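You operate a simulated robot arm through the tools that you are given. There is no shell and no other tool.

Carry out the task below with a simulated robot arm. There is one attempt and no reset: what you move stays moved.

TASK
Screw the red wide cap on the brown banded wide spout, locked in the holder.
Fine: fork down before you screw; free it afterwards, spout left in the holder.

It is judged by the outcome, as a careful person would: the job done as asked, and still so three seconds after it is handed in. It fails if anything else is knocked over, pushed out of place, dropped, spilled or broken. A push-on lid holds only when it is set on centred and level and pressed home; a screw cap is set on level and turned clockwise until tight.

THE ROBOT
A 7-joint arm with a two-finger gripper, fixed in place. Base frame: the origin is at the foot of the arm, x ahead of it, y to its left, z up; the work surface is at about z = 0.86. Readings come in m, rad, newtons and seconds.
With the tool pointing down near the work surface it reaches from about 0.32 to 0.76 m from the base axis. Its first joint turns from -2.897 to 2.897 rad. Payload 1.71 kg.
Tool frame: the origin (TCP) lies between the finger pads and is the grasp point; the fingertips stand 0.02 m ahead of it; z points along the fingers, y is the line along which they close. Largest opening 0.096 m; the body of the gripper starts 0.113 m behind the TCP.
Orientation is that of the tool frame in the base frame, as a unit quaternion [w, x, y, z]. With the fingers straight down and closing along the base's y, the tool's x points along the base's -x, its y along +y and its z along -z.

THE INTERFACE
- The arm moves only by the tool nudge_tool. Its argument "motion" is a list of rows, each a list of 7 numbers: the finger opening in m, from 0 to 0.096, then the shift along the tool's x, y, z in m, then the turn, a rotation vector about the tool's x, y, z in rad. In form: [[gripper, x, y, z, ax, ay, az], ...]. A call has 1 to 20 rows; each row is the pose to reach, as a shift and turn from the pose commanded when the call began, along the tool's axes at that moment. Rows are played at 5 a second. More than 0.05 m and 0.15 rad between two rows, or a gripper value outside its range, and nothing of the call is played. Where a pose cannot be reached the arm comes as near as it can. A force on the tool above 90 N (or 10 N above the force at the start of the call, whichever is more), or a blocked arm, ends the call early, and 0.2 s more pass. The fingers move at their own pace (about 0.153 m/s each) and stop on an object; they squeeze with about 28 N. The grip force told is the motor's: it shows also when the fingers shut on nothing. Time passes only in rows, and 0.2 s behind the last, so rows that repeat a pose let the fingers close. It gives the time, the measured TCP pose, the force on the tool (base axes), the opening and the grip force at its end, in the units of the frame above (readings bear some noise), with the torque about the TCP (base axes, N m) and any sound that the robot's microphone picked up.
- Cameras (640 x 400 px; columns grow to the right, rows downward): "scene" is fixed at [0.0499, 0.5001, 1.4473]; the picture's right is [-0.23, -0.97, 0.00], its down [-0.78, 0.18, -0.60] and it looks along [0.59, -0.14, -0.80] (base axes); focal length 282 px, centre (320, 200). "wrist" rides on the gripper at [0.066, 0.014, -0.145] in the tool frame; the picture's right is [-0.21, 0.98, 0.00], its down [-0.88, -0.19, -0.45] and it looks along [-0.44, -0.09, 0.90] (tool axes); focal length 275 px, centre (320, 200). There is no depth. A picture from a camera that has moved, and an enlarged one, comes with that camera's place and axes in the base frame and with its lens.
- camera(camera): a new picture of that camera. It takes no simulated time.
- lift_body(by): slides the trunk up (or, below 0, down) by that many m; the arm rides with it, the base frame stays. It gives what a move gives, with no picture.
- zoom(camera, box): a new picture of the part [left, top, right, bottom] of that camera's present view, enlarged. It takes no simulated time.
- close_job(): hands the job in; it is judged then, once.

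Nothing tells you positions but the pictures and the camera data. Unless the task says otherwise, let go and move clear before handing in.

The tools are called as a command line: name --pt "numbers of a row" for each row, then --argument value for the rest, lists and objects as JSON in quotes. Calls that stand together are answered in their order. nudge_tool: Moves the arm, as the interface text tells. Its arguments: {"type":"object","properties":{"motion":{"type":"array"}},"required":["motion"]} The other tools are called the same way: lift_body (by) slides the trunk up or down; camera (camera) takes a picture; zoom (camera, box) takes an enlarged picture of a part of a camera's view; close_job () hands the job in.

At the start:

```text
t: 0.0
eef_pos: [0.441, 0.2762, 1.1495]
tcp_rot: [-0.001, -0.002, 1.0, 0.0]
ft_force: [-0.7, -0.2, 0.2]
ft_torque: [-0.02, -0.02, -0.02]
gripper_width: 0.096
finger_force: 0.1
trunk travel left (down, up): [-0.25, 0.136]
```

scene: 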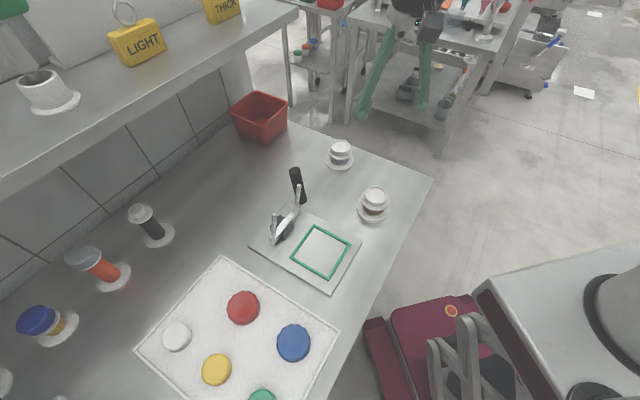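
wrist: 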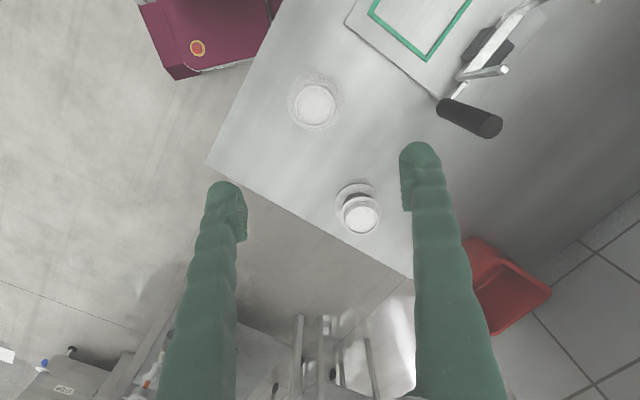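

I see a bench with a toggle-clamp holder (green square pad), several spouts on discs, and a mat with coloured caps. I'll take closer looks before moving anything.

zoom --camera "scene" --box '[220, 120, 440, 300]'

zoom --camera "scene" --box '[0, 190, 200, 400]'

zoom --camera "scene" --box '[120, 240, 360, 400]'

zoom --camera "scene" --box '[0, 0, 300, 190]'

```text
2.22 times, centred on (330, 210) of scene
camera zoom: at [0.0499, 0.5001, 1.4473], right [-0.23, -0.97, 0.0], down [-0.78, 0.18, -0.6], along [0.59, -0.14, -0.8], focal length 628 px, centre (298, 178)
```

zoom: 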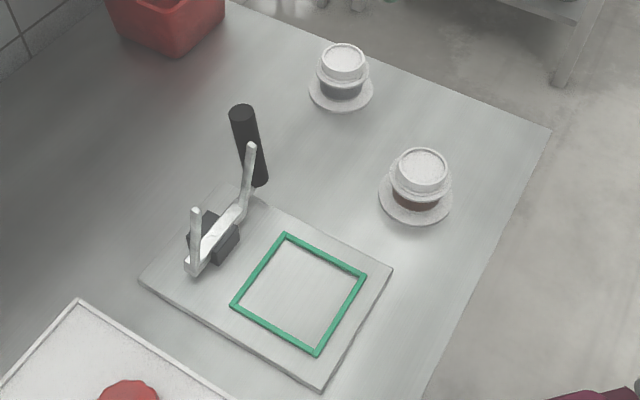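

```text
1.90 times, centred on (100, 295) of scene
camera zoom: at [0.0499, 0.5001, 1.4473], right [-0.23, -0.97, 0.0], down [-0.78, 0.18, -0.6], along [0.59, -0.14, -0.8], focal length 538 px, centre (739, 19)
```

zoom: 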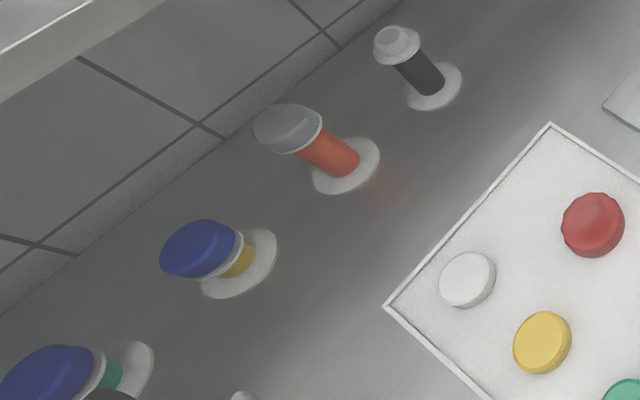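

```text
2.50 times, centred on (240, 320) of scene
camera zoom: at [0.0499, 0.5001, 1.4473], right [-0.23, -0.97, 0.0], down [-0.78, 0.18, -0.6], along [0.59, -0.14, -0.8], focal length 706 px, centre (520, -100)
```

zoom: 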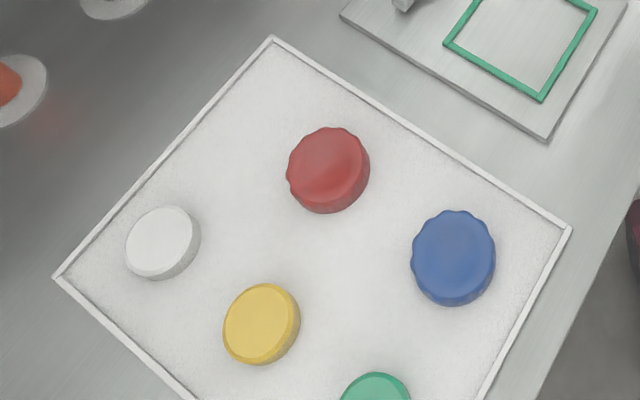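

```text
2.11 times, centred on (150, 95) of scene
camera zoom: at [0.0499, 0.5001, 1.4473], right [-0.23, -0.97, 0.0], down [-0.78, 0.18, -0.6], along [0.59, -0.14, -0.8], focal length 594 px, centre (678, 421)
```

zoom: 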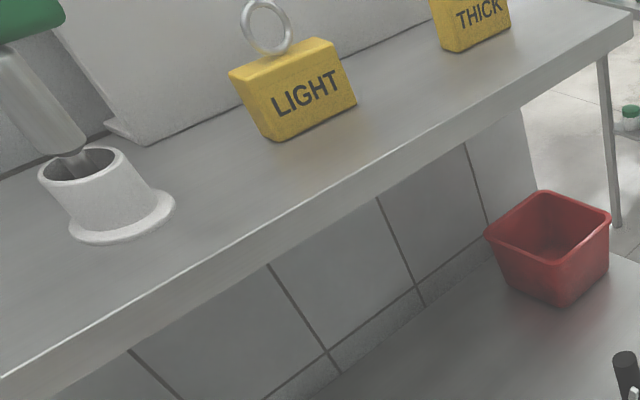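

I see two uncapped white-topped spouts near the far edge, and several others along the back. I'll zoom in more to tell the bands apart and to read the holder's mechanism.

zoom --camera "scene" --box '[310, 120, 410, 230]'

zoom --camera "scene" --box '[240, 150, 370, 300]'

zoom --camera "wrist" --box '[270, 60, 400, 250]'

zoom --camera "wrist" --box '[330, 0, 560, 150]'

zoom --camera "scene" --box '[0, 190, 120, 290]'

zoom --camera "scene" --box '[0, 290, 120, 400]'

```text
3.64 times, centred on (360, 175) of scene
camera zoom: at [0.0499, 0.5001, 1.4473], right [-0.23, -0.97, 0.0], down [-0.78, 0.18, -0.6], along [0.59, -0.14, -0.8], focal length 1027 px, centre (174, 291)
```

zoom: 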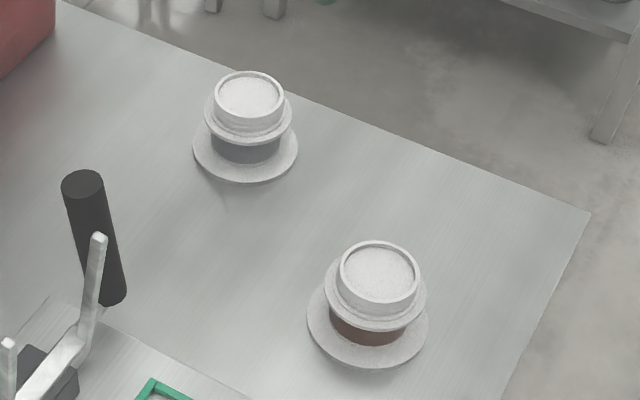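

```text
2.67 times, centred on (305, 225) of scene
camera zoom: at [0.0499, 0.5001, 1.4473], right [-0.23, -0.97, 0.0], down [-0.78, 0.18, -0.6], along [0.59, -0.14, -0.8], focal length 753 px, centre (360, 133)
```

zoom: 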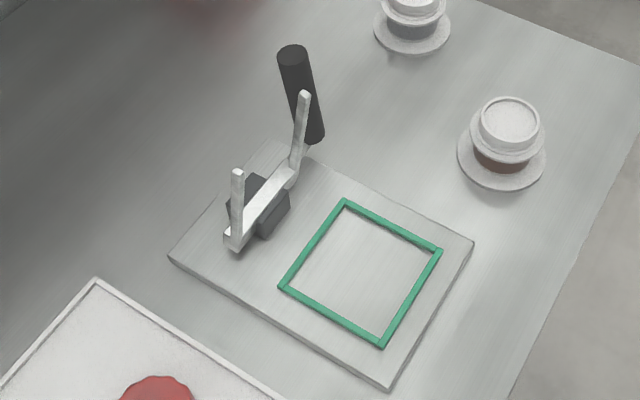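

```text
2.11 times, centred on (335, 155) of wrist
camera zoom: at [0.3767, 0.2901, 1.2932], right [0.21, 0.98, 0.0], down [0.88, -0.18, 0.44], along [0.43, -0.09, -0.9], focal length 580 px, centre (288, 295)
```

zoom: 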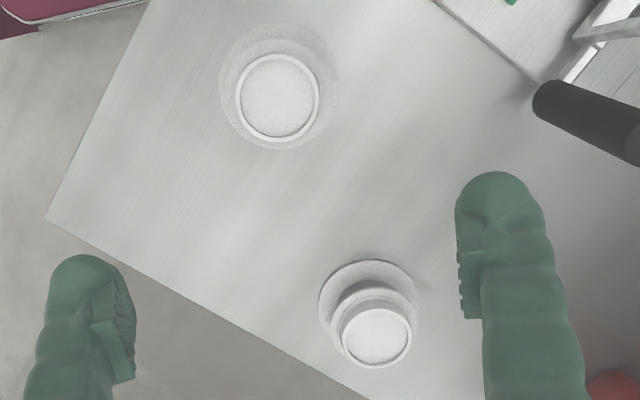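

```text
2.67 times, centred on (445, 75) of wrist
camera zoom: at [0.3767, 0.2901, 1.2932], right [0.21, 0.98, 0.0], down [0.88, -0.18, 0.44], along [0.43, -0.09, -0.9], focal length 734 px, centre (-13, 533)
```

zoom: 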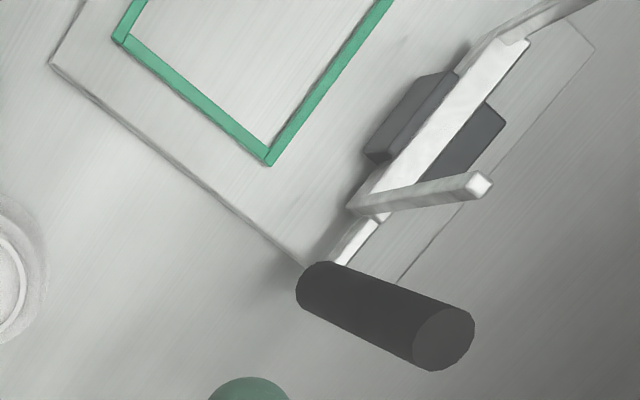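

```text
4.00 times, centred on (60, 240) of scene
camera zoom: at [0.0499, 0.5001, 1.4473], right [-0.23, -0.97, 0.0], down [-0.78, 0.18, -0.6], along [0.59, -0.14, -0.8], focal length 1130 px, centre (1360, 40)
```

zoom: 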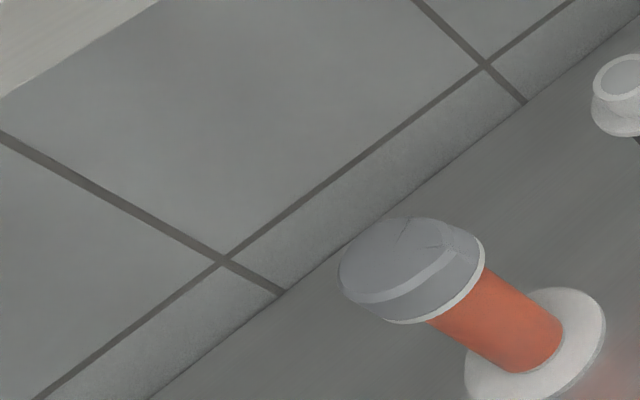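

```text
3.64 times, centred on (60, 345) of scene
camera zoom: at [0.0499, 0.5001, 1.4473], right [-0.23, -0.97, 0.0], down [-0.78, 0.18, -0.6], along [0.59, -0.14, -0.8], focal length 1027 px, centre (1266, -327)
```

zoom: 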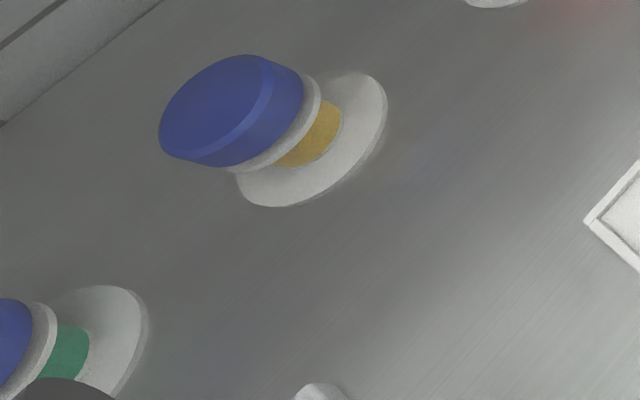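

The brown-banded spout stands at about (0.42, 0.274), top near z 0.92. The holder's nest is centred near (0.332, 0.432) with its fork raised, and the red cap is at about (0.24, 0.61). I'll move down above the spout for a better look.

nudge_tool --pt "0.096 0.005 -0.0005 0.035 0 0 0" --pt "0.096 0.012 -0.001 0.075 0 0 0" --pt "0.096 0.0205 -0.002 0.115 0 0 0" --pt "0.096 0.0205 -0.002 0.135 0 0 0" --pt "0.096 0.0205 -0.002 0.135 0 0 0"

camera --camera "wrist"

camera --camera "scene"

```text
t: 1.2
eef_pos: [0.4034, 0.2739, 1.0182]
tcp_rot: [0.007, -0.001, 1.0, 0.001]
ft_force: [0.1, 1.2, -0.4]
ft_torque: [0.02, 0.0, -0.03]
gripper_width: 0.0961
finger_force: 0.1
trunk travel left (down, up): [-0.25, 0.136]
```

```text
taken
camera wrist: at [0.3374, 0.2865, 1.1622], right [0.2, 0.98, 0.0], down [0.87, -0.18, 0.46], along [0.45, -0.09, -0.89], focal length 275 px, centre (320, 200)
```

wrist: 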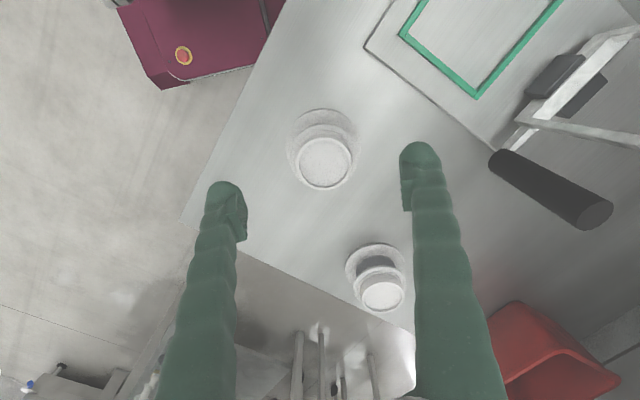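

```text
taken
```

scene: 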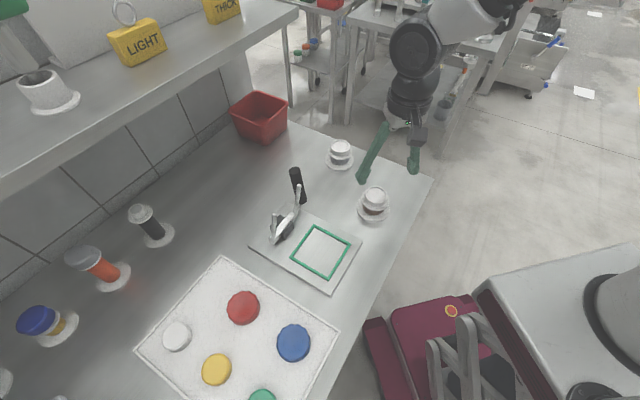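

The measured position is about 17 mm off from where I commanded it in x, so I'll hold still for a moment to see if it settles.

nudge_tool --pt "0.096 0 0 0 0 0 0" --pt "0.096 0 0 0 0 0 0"

zoom --camera "wrist" --box '[260, 90, 390, 210]'

zoom --camera "wrist" --box '[350, 0, 640, 240]'

```text
t: 1.8
eef_pos: [0.4043, 0.2728, 1.0189]
tcp_rot: [0.007, -0.001, 1.0, 0.001]
ft_force: [0.2, 0.1, -0.9]
ft_torque: [-0.04, 0.02, 0.01]
gripper_width: 0.0961
finger_force: 0.0
trunk travel left (down, up): [-0.25, 0.136]
```

```text
3.33 times, centred on (325, 150) of wrist
camera zoom: at [0.3374, 0.2865, 1.1625], right [0.2, 0.98, 0.0], down [0.87, -0.18, 0.46], along [0.45, -0.09, -0.89], focal length 918 px, centre (303, 367)
```

zoom: 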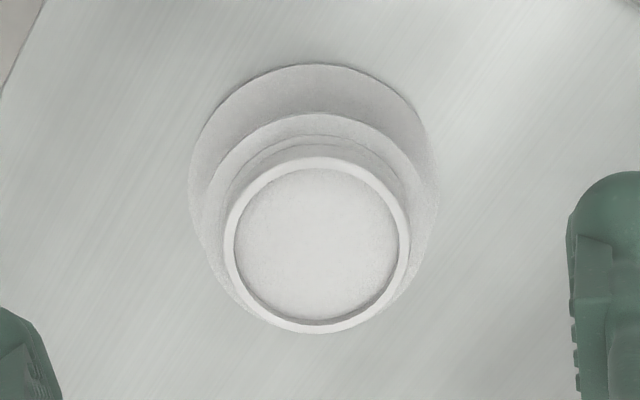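

```text
1.67 times, centred on (495, 120) of wrist
camera zoom: at [0.3374, 0.2865, 1.1625], right [0.2, 0.98, 0.0], down [0.87, -0.18, 0.46], along [0.45, -0.09, -0.89], focal length 459 px, centre (28, 333)
```

zoom: 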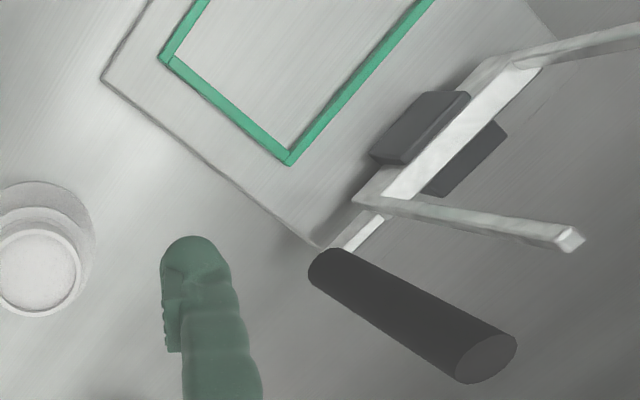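

The reading is steady, so it is a real offset and not lag. I'll make a small correcting move and see how it responds.

nudge_tool --pt "0.096 -0.008 0.0 0.0 0 0 0" --pt "0.096 -0.016 0.0 0.0 0 0 0" --pt "0.096 -0.016 0.0 0.0 0 0 0"

```text
t: 2.6
eef_pos: [0.4207, 0.2747, 1.0196]
tcp_rot: [0.007, -0.001, 1.0, 0.0]
ft_force: [-0.2, -0.6, 0.0]
ft_torque: [-0.04, -0.05, 0.02]
gripper_width: 0.0961
finger_force: 0.0
trunk travel left (down, up): [-0.25, 0.136]
```

It tracks small moves well, and the TCP is now over the spout, whose centre I estimate at (0.4215, 0.2735). I'll descend in stages with the fingers open.

nudge_tool --pt "0.096 -0.001 -0.001 0.02 0 0 0" --pt "0.096 -0.001 -0.001 0.04 0 0 0" --pt "0.096 -0.001 -0.001 0.06 0 0 0" --pt "0.096 -0.001 -0.001 0.06 0 0 0"

camera --camera "wrist"

```text
t: 3.6
eef_pos: [0.4246, 0.2762, 0.9621]
tcp_rot: [0.007, 0.0, 1.0, 0.001]
ft_force: [0.5, -0.3, 0.1]
ft_torque: [0.01, 0.01, 0.05]
gripper_width: 0.0961
finger_force: 0.1
trunk travel left (down, up): [-0.25, 0.136]
```

```text
taken
camera wrist: at [0.3579, 0.2895, 1.106], right [0.21, 0.98, 0.0], down [0.87, -0.18, 0.46], along [0.45, -0.09, -0.89], focal length 275 px, centre (320, 200)
```

wrist: 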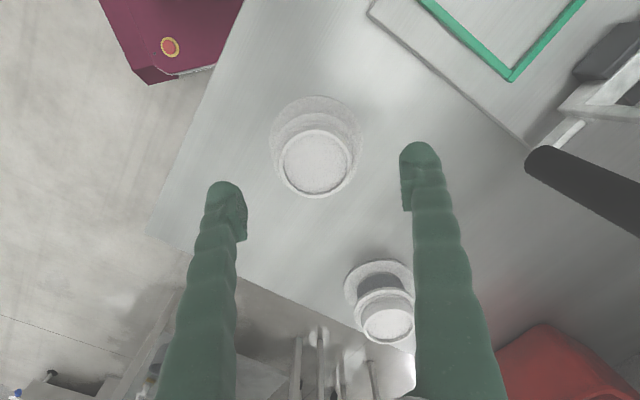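

The spout top is centred near (0.4215, 0.2745) and the TCP is a few mm off. I'll correct that while descending so the pads surround the threaded mouth, just above the collar.

nudge_tool --pt "0.096 0.004 -0.0015 0.01 0 0 0" --pt "0.096 0.0045 -0.0015 0.02 0 0 0" --pt "0.096 0.005 -0.0015 0.03 0 0 0" --pt "0.096 0.005 -0.0015 0.034 0 0 0" --pt "0.096 0.005 -0.0015 0.034 0 0 0"

camera --camera "wrist"

zoom --camera "scene" --box '[310, 100, 450, 240]'

```text
t: 4.8
eef_pos: [0.4187, 0.2716, 0.9267]
tcp_rot: [0.007, 0.0, 1.0, 0.001]
ft_force: [1.1, 0.5, 0.5]
ft_torque: [0.02, 0.03, 0.01]
gripper_width: 0.0958
finger_force: 0.1
trunk travel left (down, up): [-0.25, 0.136]
```

```text
taken
camera wrist: at [0.3527, 0.2855, 1.0697], right [0.21, 0.98, 0.0], down [0.87, -0.18, 0.46], along [0.45, -0.09, -0.89], focal length 275 px, centre (320, 200)
```

wrist: 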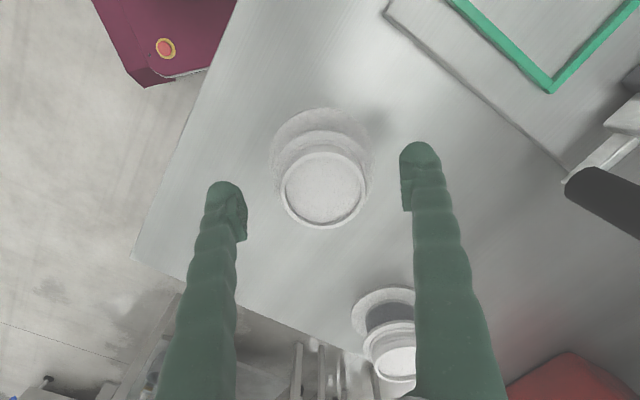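

```text
2.86 times, centred on (380, 170) of scene
camera zoom: at [0.0499, 0.5001, 1.4473], right [-0.23, -0.97, 0.0], down [-0.78, 0.18, -0.6], along [0.59, -0.14, -0.8], focal length 807 px, centre (149, 286)
```

zoom: 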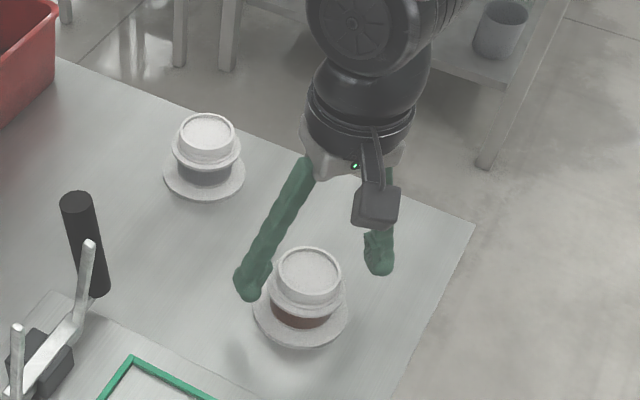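

Spout centre measures (0.422, 0.2745) again. I'll make a final 3 mm centring move, then close on the mouth.

nudge_tool --pt "0.096 -0.003 0.003 0.002 0 0 0" --pt "0.096 -0.003 0.003 0.002 0 0 0"

zoom --camera "wrist" --box '[200, 90, 450, 250]'

```text
t: 5.4
eef_pos: [0.422, 0.275, 0.9248]
tcp_rot: [0.007, 0.0, 1.0, 0.001]
ft_force: [1.2, -0.5, 0.4]
ft_torque: [0.0, 0.0, -0.01]
gripper_width: 0.0958
finger_force: 0.1
trunk travel left (down, up): [-0.25, 0.136]
```

```text
2.50 times, centred on (325, 170) of wrist
camera zoom: at [0.3549, 0.2887, 1.0676], right [0.21, 0.98, 0.0], down [0.87, -0.18, 0.46], along [0.45, -0.09, -0.89], focal length 688 px, centre (308, 275)
```

zoom: 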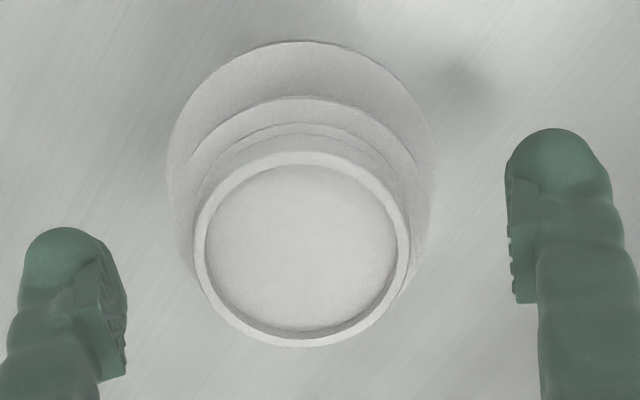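

The pads straddle the mouth evenly. I'll close in steps.

nudge_tool --pt "0.08 0 0 0 0 0 0" --pt "0.065 0 0 0 0 0 0" --pt "0.058 0 0 0 0 0 0" --pt "0.052 0 0 0 0 0 0" --pt "0.045 0 0 0 0 0 0" --pt "0.03 0 0 0 0 0 0" --pt "0.03 0 0 0 0 0 0" --pt "0.03 0 0 0 0 0 0"

camera --camera "wrist"

zoom --camera "scene" --box '[310, 100, 450, 240]'

```text
t: 7.2
eef_pos: [0.421, 0.2743, 0.9241]
tcp_rot: [0.008, -0.001, 1.0, 0.0]
ft_force: [0.3, 0.0, 1.0]
ft_torque: [0.0, -0.02, 0.04]
gripper_width: 0.0509
finger_force: 27.5
trunk travel left (down, up): [-0.25, 0.136]
```

```text
taken
camera wrist: at [0.3549, 0.2887, 1.0678], right [0.21, 0.98, 0.0], down [0.87, -0.18, 0.46], along [0.45, -0.09, -0.89], focal length 275 px, centre (320, 200)
```

wrist: 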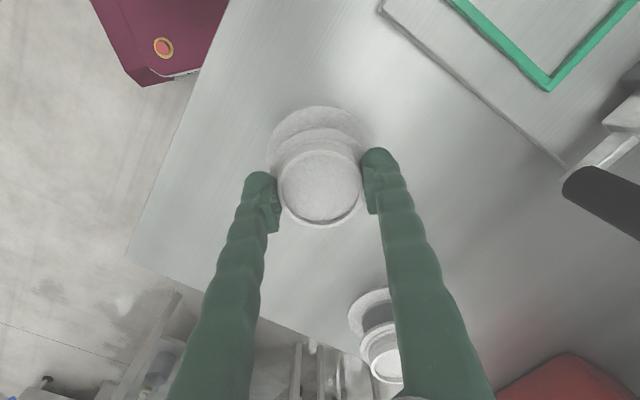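

```text
2.86 times, centred on (380, 170) of scene
camera zoom: at [0.0499, 0.5001, 1.4473], right [-0.23, -0.97, 0.0], down [-0.78, 0.18, -0.6], along [0.59, -0.14, -0.8], focal length 807 px, centre (149, 286)
```

zoom: 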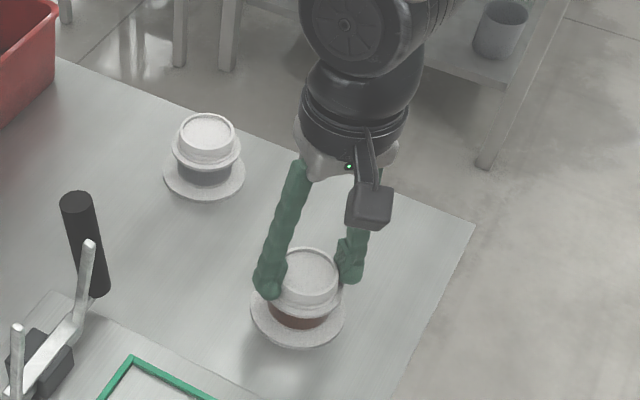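

The mouth is gripped firmly (51 mm, 27 N). Next I'll lift it and carry it towards the nest at a safe height.

nudge_tool --pt "0.03 0 0 -0.02 0 0 0" --pt "0.03 0 0 -0.045 0 0 0" --pt "0.03 0 0 -0.07 0 0 0" --pt "0.03 0.01 0.018 -0.08 0 0 0" --pt "0.03 0.025 0.045 -0.08 0 0 0" --pt "0.03 0.04 0.07 -0.08 0 0 0" --pt "0.03 0.055 0.096 -0.08 0 0 0" --pt "0.03 0.07 0.122 -0.08 0 0 0" --pt "0.03 0.082 0.143 -0.08 0 0 0" --pt "0.03 0.09 0.157 -0.08 0 0 0" --pt "0.03 0.09 0.157 -0.08 0 0 0" --pt "0.03 0.09 0.157 -0.08 0 0 0"

camera --camera "wrist"

camera --camera "scene"

```text
t: 9.8
eef_pos: [0.3263, 0.4312, 1.0036]
tcp_rot: [0.006, -0.001, 1.0, 0.002]
ft_force: [0.8, 0.4, 0.5]
ft_torque: [0.01, -0.01, 0.01]
gripper_width: 0.0304
finger_force: 0.0
trunk travel left (down, up): [-0.25, 0.136]
```

```text
taken
camera wrist: at [0.26, 0.4457, 1.1488], right [0.2, 0.98, 0.0], down [0.87, -0.18, 0.46], along [0.45, -0.09, -0.89], focal length 275 px, centre (320, 200)
```

wrist: 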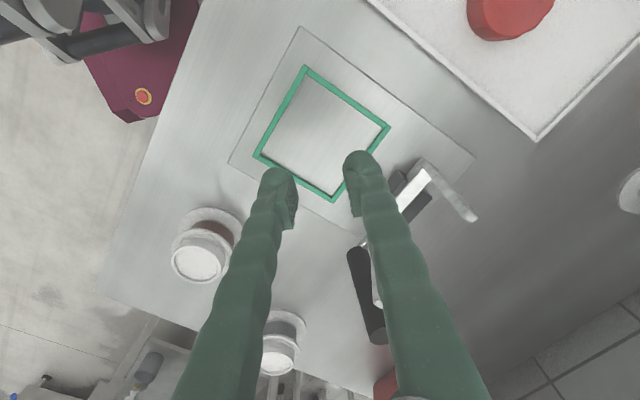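

```text
taken
```

scene: 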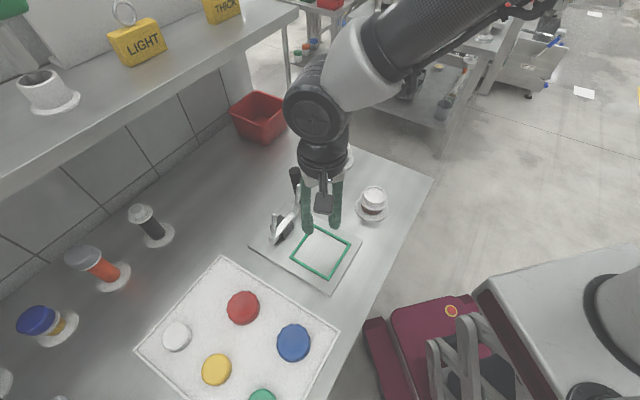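

The spout slipped out of the grip and is still standing where it was; the fingers closed to 30 mm on the way up. I'll check its position and shape before gripping again.

zoom --camera "wrist" --box '[140, 190, 320, 390]'

zoom --camera "scene" --box '[330, 160, 420, 240]'

zoom --camera "wrist" --box '[210, 20, 500, 230]'

```text
2.00 times, centred on (230, 290) of wrist
camera zoom: at [0.26, 0.4457, 1.1488], right [0.2, 0.98, 0.0], down [0.87, -0.18, 0.46], along [0.45, -0.09, -0.89], focal length 551 px, centre (500, 20)
```

zoom: 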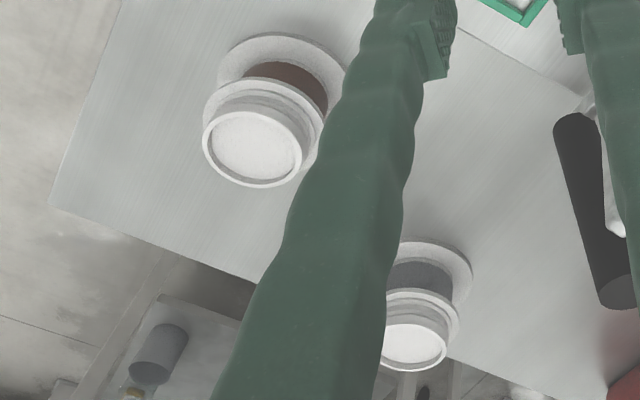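

```text
5.00 times, centred on (375, 200) of scene
camera zoom: at [0.0499, 0.5001, 1.4473], right [-0.23, -0.97, 0.0], down [-0.78, 0.18, -0.6], along [0.59, -0.14, -0.8], focal length 1412 px, centre (45, 200)
```

zoom: 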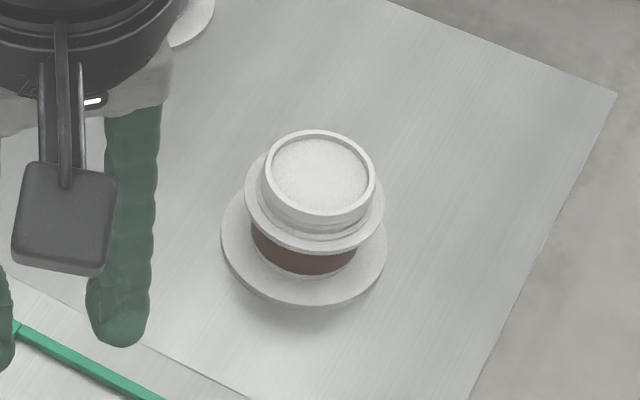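

```text
1.90 times, centred on (355, 125) of wrist
camera zoom: at [0.26, 0.4457, 1.1488], right [0.2, 0.98, 0.0], down [0.87, -0.18, 0.46], along [0.45, -0.09, -0.89], focal length 524 px, centre (253, 343)
```

zoom: 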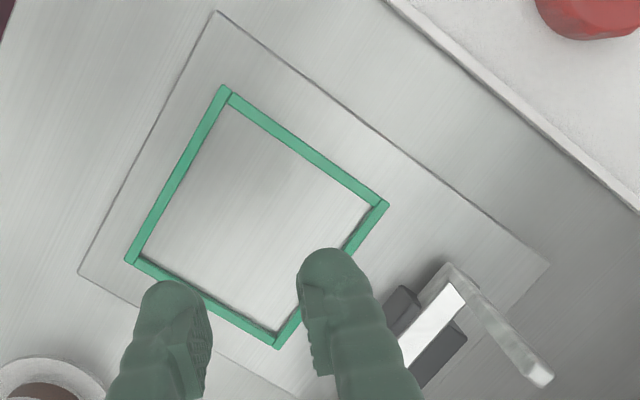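

The spout is upright, having shifted only about 3 mm, to (0.422, 0.278). From this view the nest centre is (0.333, 0.432). I'll go back over the spout with the fingers open.

nudge_tool --pt "0.05 -0.01 -0.016 0 0 0 0" --pt "0.07 -0.03 -0.048 0 0 0 0" --pt "0.096 -0.05 -0.08 0 0 0 0" --pt "0.096 -0.07 -0.112 0 0 0 0" --pt "0.096 -0.088 -0.141 0 0 0 0" --pt "0.096 -0.0957 -0.153 0.01 0 0 0" --pt "0.096 -0.0957 -0.153 0.03 0 0 0" --pt "0.096 -0.0957 -0.153 0.03 0 0 0"

camera --camera "wrist"

```text
t: 11.6
eef_pos: [0.4267, 0.2778, 0.9737]
tcp_rot: [0.006, 0.0, 1.0, 0.0]
ft_force: [0.4, -0.3, 0.0]
ft_torque: [-0.03, -0.01, 0.01]
gripper_width: 0.0959
finger_force: 0.0
trunk travel left (down, up): [-0.25, 0.136]
```

```text
taken
camera wrist: at [0.3595, 0.2921, 1.1181], right [0.21, 0.98, 0.0], down [0.87, -0.18, 0.46], along [0.45, -0.09, -0.89], focal length 275 px, centre (320, 200)
```

wrist: 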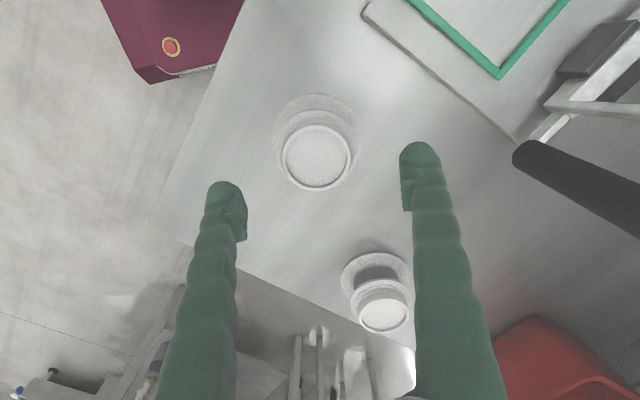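

The spout is at (0.4224, 0.2785). I'm descending to grip as deep as the collar allows, watching for a light touch.

nudge_tool --pt "0.096 0.004 0.0007 0.012 0 0 0" --pt "0.096 0.004 0.0007 0.024 0 0 0" --pt "0.096 0.004 0.0007 0.036 0 0 0" --pt "0.096 0.004 0.0007 0.048 0 0 0" --pt "0.096 0.004 0.0007 0.048 0 0 0"

zoom --camera "wrist" --box '[200, 90, 450, 250]'

```text
t: 12.8
eef_pos: [0.4228, 0.2788, 0.9266]
tcp_rot: [0.007, -0.001, 1.0, 0.002]
ft_force: [-0.3, 0.4, 0.9]
ft_torque: [-0.01, 0.0, -0.03]
gripper_width: 0.0958
finger_force: 0.0
trunk travel left (down, up): [-0.25, 0.136]
```

```text
2.50 times, centred on (325, 170) of wrist
camera zoom: at [0.3562, 0.293, 1.0698], right [0.21, 0.98, 0.0], down [0.87, -0.18, 0.46], along [0.45, -0.09, -0.89], focal length 688 px, centre (308, 275)
```

zoom: 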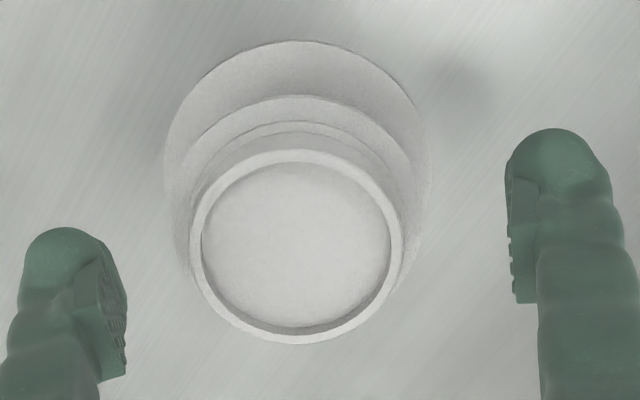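

It's centred within 1 mm. I'll go about 4 mm lower, close, and lift only a few mm as a test.

nudge_tool --pt "0.096 0 -0.001 0.0045 0 0 0" --pt "0.075 0 -0.001 0.0045 0 0 0" --pt "0.062 0 -0.001 0.0045 0 0 0" --pt "0.056 0 -0.001 0.0045 0 0 0" --pt "0.05 0 -0.001 0.0045 0 0 0" --pt "0.04 0 -0.001 0.0045 0 0 0" --pt "0.02 0 -0.001 0.0045 0 0 0" --pt "0.0 0 -0.001 0.0045 0 0 0" --pt "0.0 0 -0.001 0.0045 0 0 0"

zoom --camera "wrist" --box '[200, 90, 450, 250]'

zoom --camera "scene" --box '[330, 140, 420, 230]'

```text
t: 14.8
eef_pos: [0.4225, 0.2782, 0.9226]
tcp_rot: [0.007, -0.001, 1.0, 0.001]
ft_force: [0.0, 0.1, -0.1]
ft_torque: [-0.03, 0.01, 0.0]
gripper_width: 0.0505
finger_force: 27.3
trunk travel left (down, up): [-0.25, 0.136]
```

```text
2.50 times, centred on (325, 170) of wrist
camera zoom: at [0.3571, 0.2924, 1.0665], right [0.21, 0.98, 0.0], down [0.87, -0.18, 0.46], along [0.45, -0.09, -0.89], focal length 688 px, centre (308, 275)
```

zoom: 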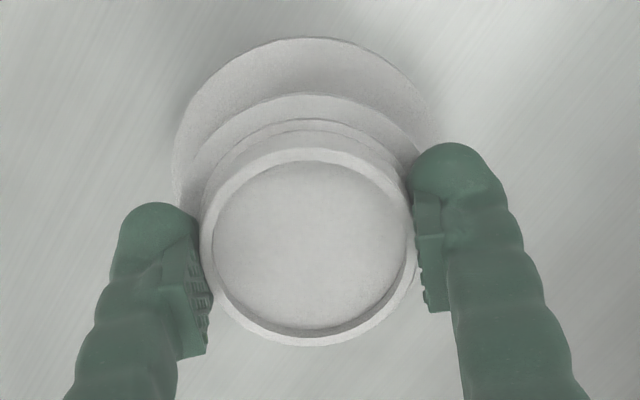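

```text
4.44 times, centred on (375, 185) of scene
camera zoom: at [0.0499, 0.5001, 1.4473], right [-0.23, -0.97, 0.0], down [-0.78, 0.18, -0.6], along [0.59, -0.14, -0.8], focal length 1255 px, centre (76, 267)
```

zoom: 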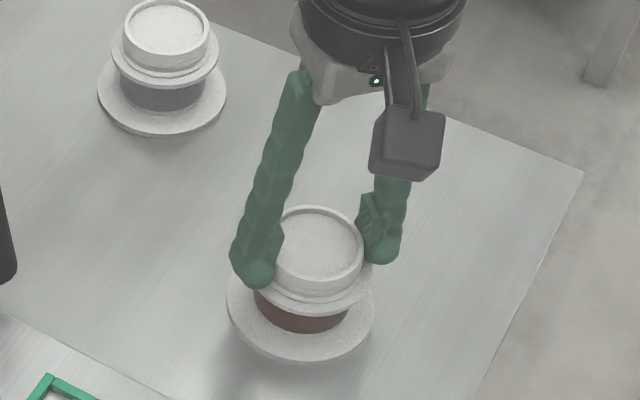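

The ridged pads sit at and behind the TCP, so on the mouth they only catch the lip, which explains the slip. I'll open, go about 23 mm lower and grip the collar instead, with the tips still above the flange.

nudge_tool --pt "0.06 0 0 0 0 0 0" --pt "0.08 0 0 0 0 0 0" --pt "0.096 0 0 0 0 0 0" --pt "0.096 0 0 0 0 0 0" --pt "0.096 0 0 0.008 0 0 0" --pt "0.096 0 0 0.016 0 0 0" --pt "0.096 0 0 0.023 0 0 0" --pt "0.096 0 0 0.023 0 0 0"

camera --camera "wrist"

zoom --camera "scene" --box '[330, 140, 420, 230]'

```text
t: 16.6
eef_pos: [0.425, 0.2791, 0.8997]
tcp_rot: [0.007, 0.0, 1.0, 0.001]
ft_force: [-0.1, -0.5, 0.4]
ft_torque: [-0.04, 0.04, 0.01]
gripper_width: 0.0961
finger_force: 0.0
trunk travel left (down, up): [-0.25, 0.136]
```

```text
taken
camera wrist: at [0.3577, 0.292, 1.0431], right [0.21, 0.98, 0.0], down [0.87, -0.18, 0.46], along [0.45, -0.09, -0.89], focal length 275 px, centre (320, 200)
```

wrist: 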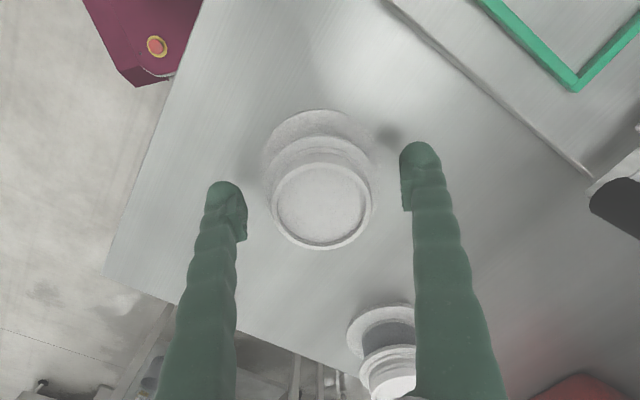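

```text
4.44 times, centred on (375, 185) of scene
camera zoom: at [0.0499, 0.5001, 1.4473], right [-0.23, -0.97, 0.0], down [-0.78, 0.18, -0.6], along [0.59, -0.14, -0.8], focal length 1255 px, centre (76, 267)
```

zoom: 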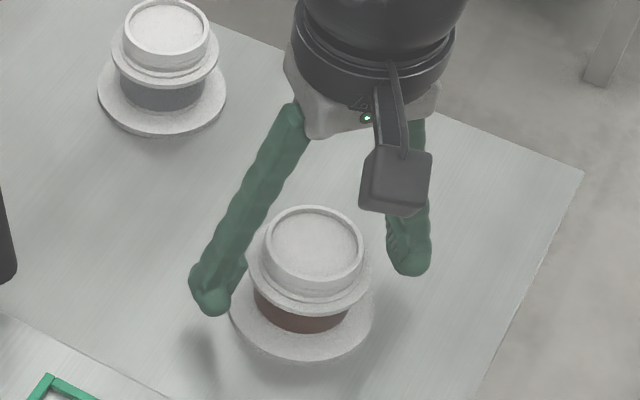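

The fingers now straddle the collar. I'll shift 2.5 mm to centre in x and close gently onto it (expecting about 66 mm).

nudge_tool --pt "0.09 0.0025 0.0005 0 0 0 0" --pt "0.08 0.0025 0.0005 0 0 0 0" --pt "0.072 0.0025 0.0005 0 0 0 0" --pt "0.067 0.0025 0.0005 0 0 0 0" --pt "0.062 0.0025 0.0005 0 0 0 0" --pt "0.05 0.0025 0.0005 0 0 0 0" --pt "0.03 0.0025 0.0005 0 0 0 0" --pt "0.0 0.0025 0.0005 0 0 0 0" --pt "0.0 0.0025 0.0005 0 0 0 0"

zoom --camera "wrist" --box '[200, 90, 450, 250]'

zoom --camera "scene" --box '[330, 140, 420, 230]'

```text
t: 18.6
eef_pos: [0.4212, 0.2794, 0.9]
tcp_rot: [0.007, -0.001, 1.0, 0.001]
ft_force: [-0.5, -1.0, 1.8]
ft_torque: [0.02, 0.01, 0.06]
gripper_width: 0.0657
finger_force: 28.1
trunk travel left (down, up): [-0.25, 0.136]
```

```text
2.50 times, centred on (325, 170) of wrist
camera zoom: at [0.3553, 0.2931, 1.0436], right [0.21, 0.98, 0.0], down [0.87, -0.18, 0.46], along [0.45, -0.09, -0.89], focal length 688 px, centre (308, 275)
```

zoom: 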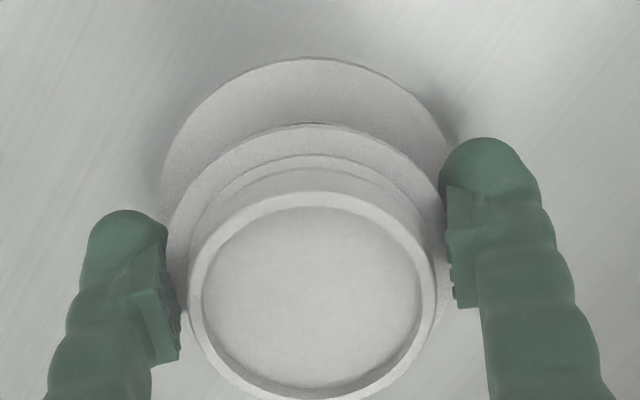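

```text
4.44 times, centred on (375, 185) of scene
camera zoom: at [0.0499, 0.5001, 1.4473], right [-0.23, -0.97, 0.0], down [-0.78, 0.18, -0.6], along [0.59, -0.14, -0.8], focal length 1255 px, centre (76, 267)
```

zoom: 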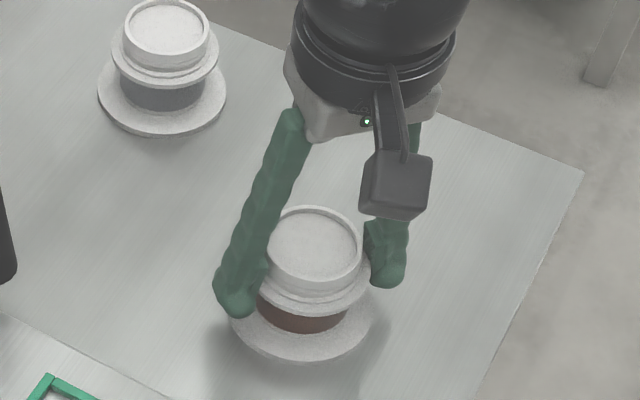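

It's gripped on the collar at 65.7 mm. I'll do a slow 12 mm test lift.

nudge_tool --pt "0.0 0 0 -0.002 0 0 0" --pt "0.0 0 0 -0.004 0 0 0" --pt "0.0 0 0 -0.006 0 0 0" --pt "0.0 0 0 -0.009 0 0 0" --pt "0.0 0 0 -0.012 0 0 0" --pt "0.0 0 0 -0.012 0 0 0"

zoom --camera "scene" --box '[330, 140, 420, 230]'

zoom --camera "wrist" --box '[200, 90, 450, 250]'

```text
t: 20.0
eef_pos: [0.4207, 0.2798, 0.9112]
tcp_rot: [0.007, -0.001, 1.0, 0.001]
ft_force: [0.2, -0.1, -1.2]
ft_torque: [-0.04, 0.0, -0.04]
gripper_width: 0.0661
finger_force: 27.7
trunk travel left (down, up): [-0.25, 0.136]
```

```text
4.44 times, centred on (375, 185) of scene
camera zoom: at [0.0499, 0.5001, 1.4473], right [-0.23, -0.97, 0.0], down [-0.78, 0.18, -0.6], along [0.59, -0.14, -0.8], focal length 1255 px, centre (76, 267)
```

zoom: 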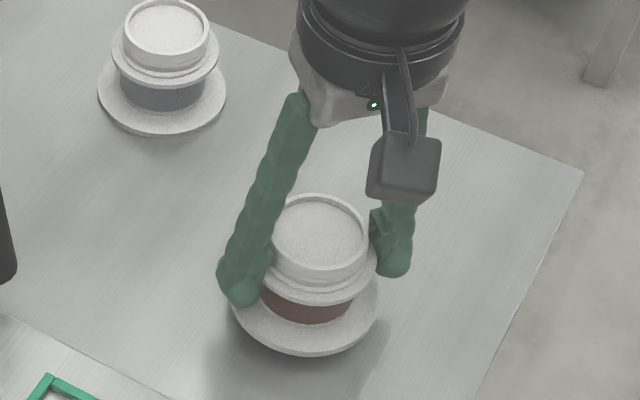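

```text
2.50 times, centred on (325, 170) of wrist
camera zoom: at [0.3539, 0.2926, 1.0552], right [0.21, 0.98, 0.0], down [0.87, -0.18, 0.46], along [0.45, -0.09, -0.89], focal length 688 px, centre (308, 275)
```

zoom: 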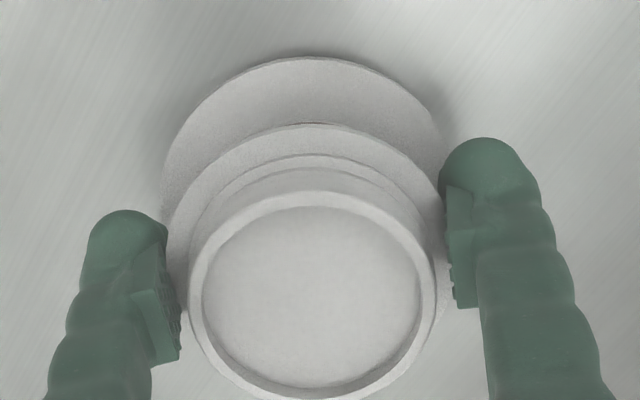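

The spout rises with the gripper and the grip holds. I'll lift higher and carry it slowly over to the nest.

nudge_tool --pt "0.0 0 0 -0.008 0 0 0" --pt "0.0 0 0 -0.02 0 0 0" --pt "0.0 0 0 -0.035 0 0 0" --pt "0.0 0.004 0.007 -0.05 0 0 0" --pt "0.0 0.012 0.02 -0.06 0 0 0" --pt "0.0 0.023 0.039 -0.06 0 0 0" --pt "0.0 0.034 0.058 -0.06 0 0 0" --pt "0.0 0.045 0.077 -0.06 0 0 0" --pt "0.0 0.056 0.095 -0.06 0 0 0" --pt "0.0 0.067 0.114 -0.06 0 0 0" --pt "0.0 0.077 0.131 -0.06 0 0 0" --pt "0.0 0.084 0.143 -0.06 0 0 0" --pt "0.0 0.088 0.15 -0.06 0 0 0" --pt "0.0 0.089 0.1514 -0.06 0 0 0" --pt "0.0 0.089 0.1514 -0.06 0 0 0"

camera --camera "wrist"

camera --camera "scene"

```text
t: 23.2
eef_pos: [0.331, 0.4308, 0.9695]
tcp_rot: [0.007, -0.001, 1.0, 0.0]
ft_force: [0.8, -0.2, -0.5]
ft_torque: [0.02, 0.0, -0.01]
gripper_width: 0.0657
finger_force: 27.9
trunk travel left (down, up): [-0.25, 0.136]
```

```text
taken
camera wrist: at [0.2644, 0.4446, 1.1136], right [0.2, 0.98, 0.0], down [0.87, -0.18, 0.46], along [0.45, -0.09, -0.89], focal length 275 px, centre (320, 200)
```

wrist: 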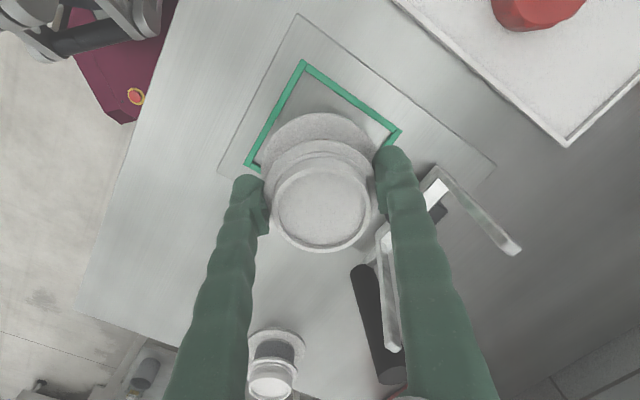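

```text
taken
```

scene: 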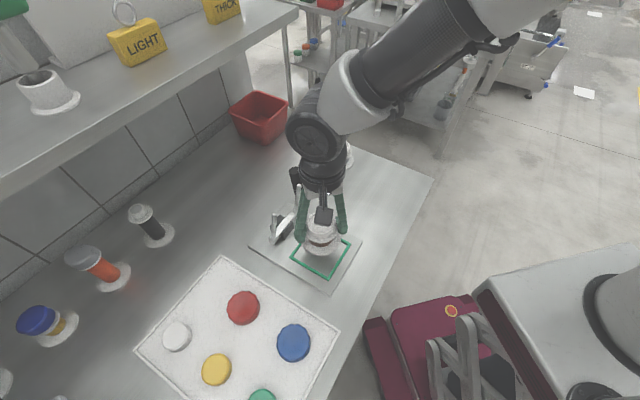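

The spout is hovering over the nest. I'll zoom in from both cameras to compare the flange with the green rails.

zoom --camera "wrist" --box '[210, 40, 430, 180]'

zoom --camera "scene" --box '[240, 180, 380, 300]'

```text
2.86 times, centred on (320, 110) of wrist
camera zoom: at [0.2644, 0.4446, 1.1136], right [0.2, 0.98, 0.0], down [0.87, -0.18, 0.46], along [0.45, -0.09, -0.89], focal length 786 px, centre (320, 457)
```

zoom: 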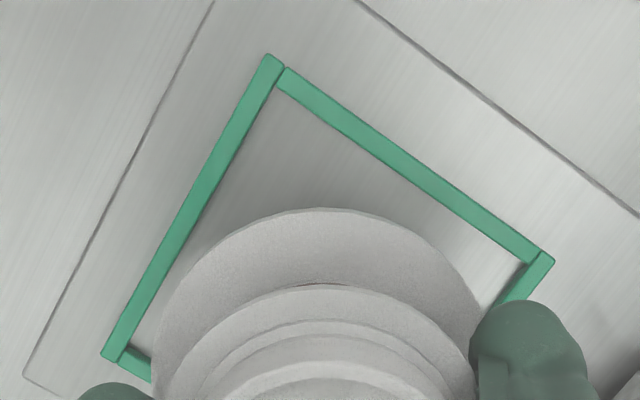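

```text
3.33 times, centred on (310, 240) of scene
camera zoom: at [0.0499, 0.5001, 1.4473], right [-0.23, -0.97, 0.0], down [-0.78, 0.18, -0.6], along [0.59, -0.14, -0.8], focal length 941 px, centre (353, 67)
```

zoom: 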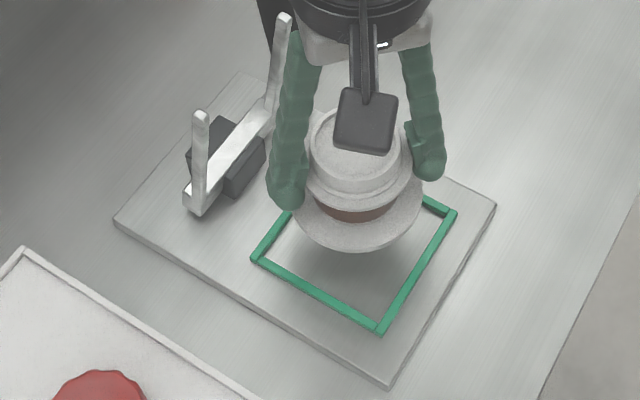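

The inner nest leaves about 4 mm clearance around the flange, and nest and spout centres agree within about 2 mm. I'll lower to roughly 10 mm above the rails and re-check.

nudge_tool --pt "0.0 0 0 0.01 0 0 0" --pt "0.0 0 0 0.02 0 0 0" --pt "0.0 0 0 0.03 0 0 0" --pt "0.0 0 0 0.04 0 0 0" --pt "0.0 0 0 0.045 0 0 0" --pt "0.0 0 0 0.045 0 0 0"

zoom --camera "wrist" --box '[190, 40, 450, 260]'

zoom --camera "scene" --box '[240, 180, 380, 300]'

```text
t: 24.6
eef_pos: [0.331, 0.4302, 0.9246]
tcp_rot: [0.007, -0.001, 1.0, 0.001]
ft_force: [-0.5, 0.2, -0.7]
ft_torque: [-0.02, 0.03, -0.04]
gripper_width: 0.0655
finger_force: 27.7
trunk travel left (down, up): [-0.25, 0.136]
```

```text
1.82 times, centred on (320, 150) of wrist
camera zoom: at [0.2651, 0.4439, 1.069], right [0.21, 0.98, 0.0], down [0.87, -0.18, 0.46], along [0.45, -0.09, -0.89], focal length 500 px, centre (320, 291)
```

zoom: 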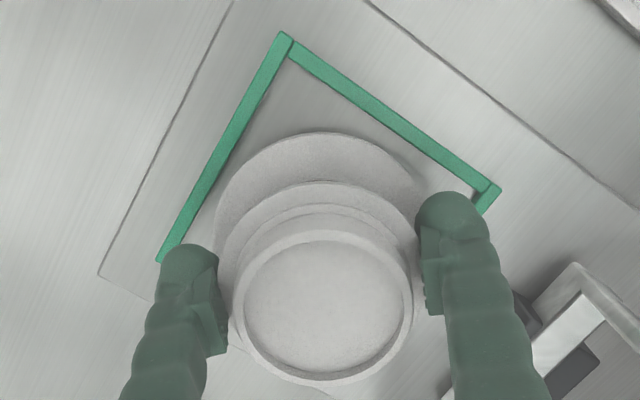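

```text
3.33 times, centred on (310, 240) of scene
camera zoom: at [0.0499, 0.5001, 1.4473], right [-0.23, -0.97, 0.0], down [-0.78, 0.18, -0.6], along [0.59, -0.14, -0.8], focal length 941 px, centre (353, 67)
```

zoom: 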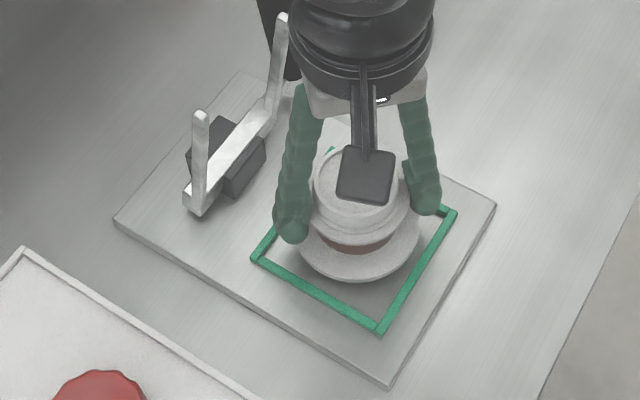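

The flange centre (0.335, 0.4315) sits right over the nest centre (0.334, 0.432). I'm lowering gently until it touches the plate.

nudge_tool --pt "0.0 0 0 0.004 0 0 0" --pt "0.0 0 0 0.008 0 0 0" --pt "0.0 0 0 0.011 0 0 0" --pt "0.0 0 0 0.013 0 0 0" --pt "0.0 0 0 0.0145 0 0 0" --pt "0.0 0 0 0.0145 0 0 0"

zoom --camera "scene" --box '[240, 180, 380, 300]'

zoom --camera "wrist" --box '[190, 40, 450, 260]'

```text
t: 26.0
eef_pos: [0.3308, 0.4321, 0.9135]
tcp_rot: [0.009, -0.001, 1.0, 0.003]
ft_force: [-3.2, 13.1, 40.3]
ft_torque: [0.44, -0.24, 0.24]
gripper_width: 0.0663
finger_force: 27.9
trunk travel left (down, up): [-0.25, 0.136]
```

```text
3.33 times, centred on (310, 240) of scene
camera zoom: at [0.0499, 0.5001, 1.4473], right [-0.23, -0.97, 0.0], down [-0.78, 0.18, -0.6], along [0.59, -0.14, -0.8], focal length 941 px, centre (353, 67)
```

zoom: 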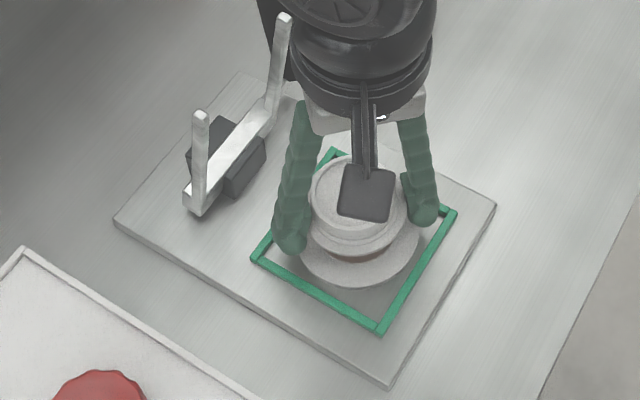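

```text
1.82 times, centred on (320, 150) of wrist
camera zoom: at [0.2632, 0.4442, 1.0565], right [0.2, 0.98, 0.01], down [0.87, -0.19, 0.46], along [0.45, -0.08, -0.89], focal length 500 px, centre (320, 291)
```

zoom: 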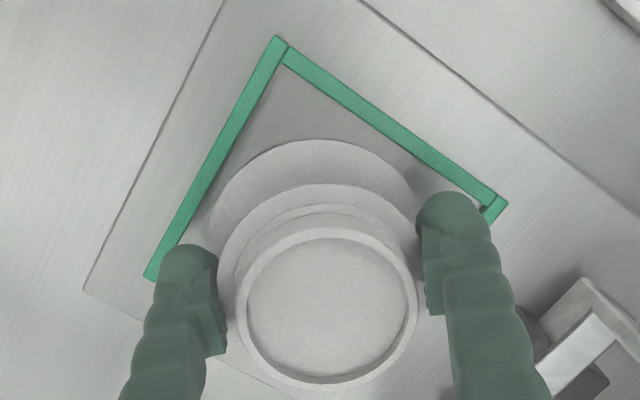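

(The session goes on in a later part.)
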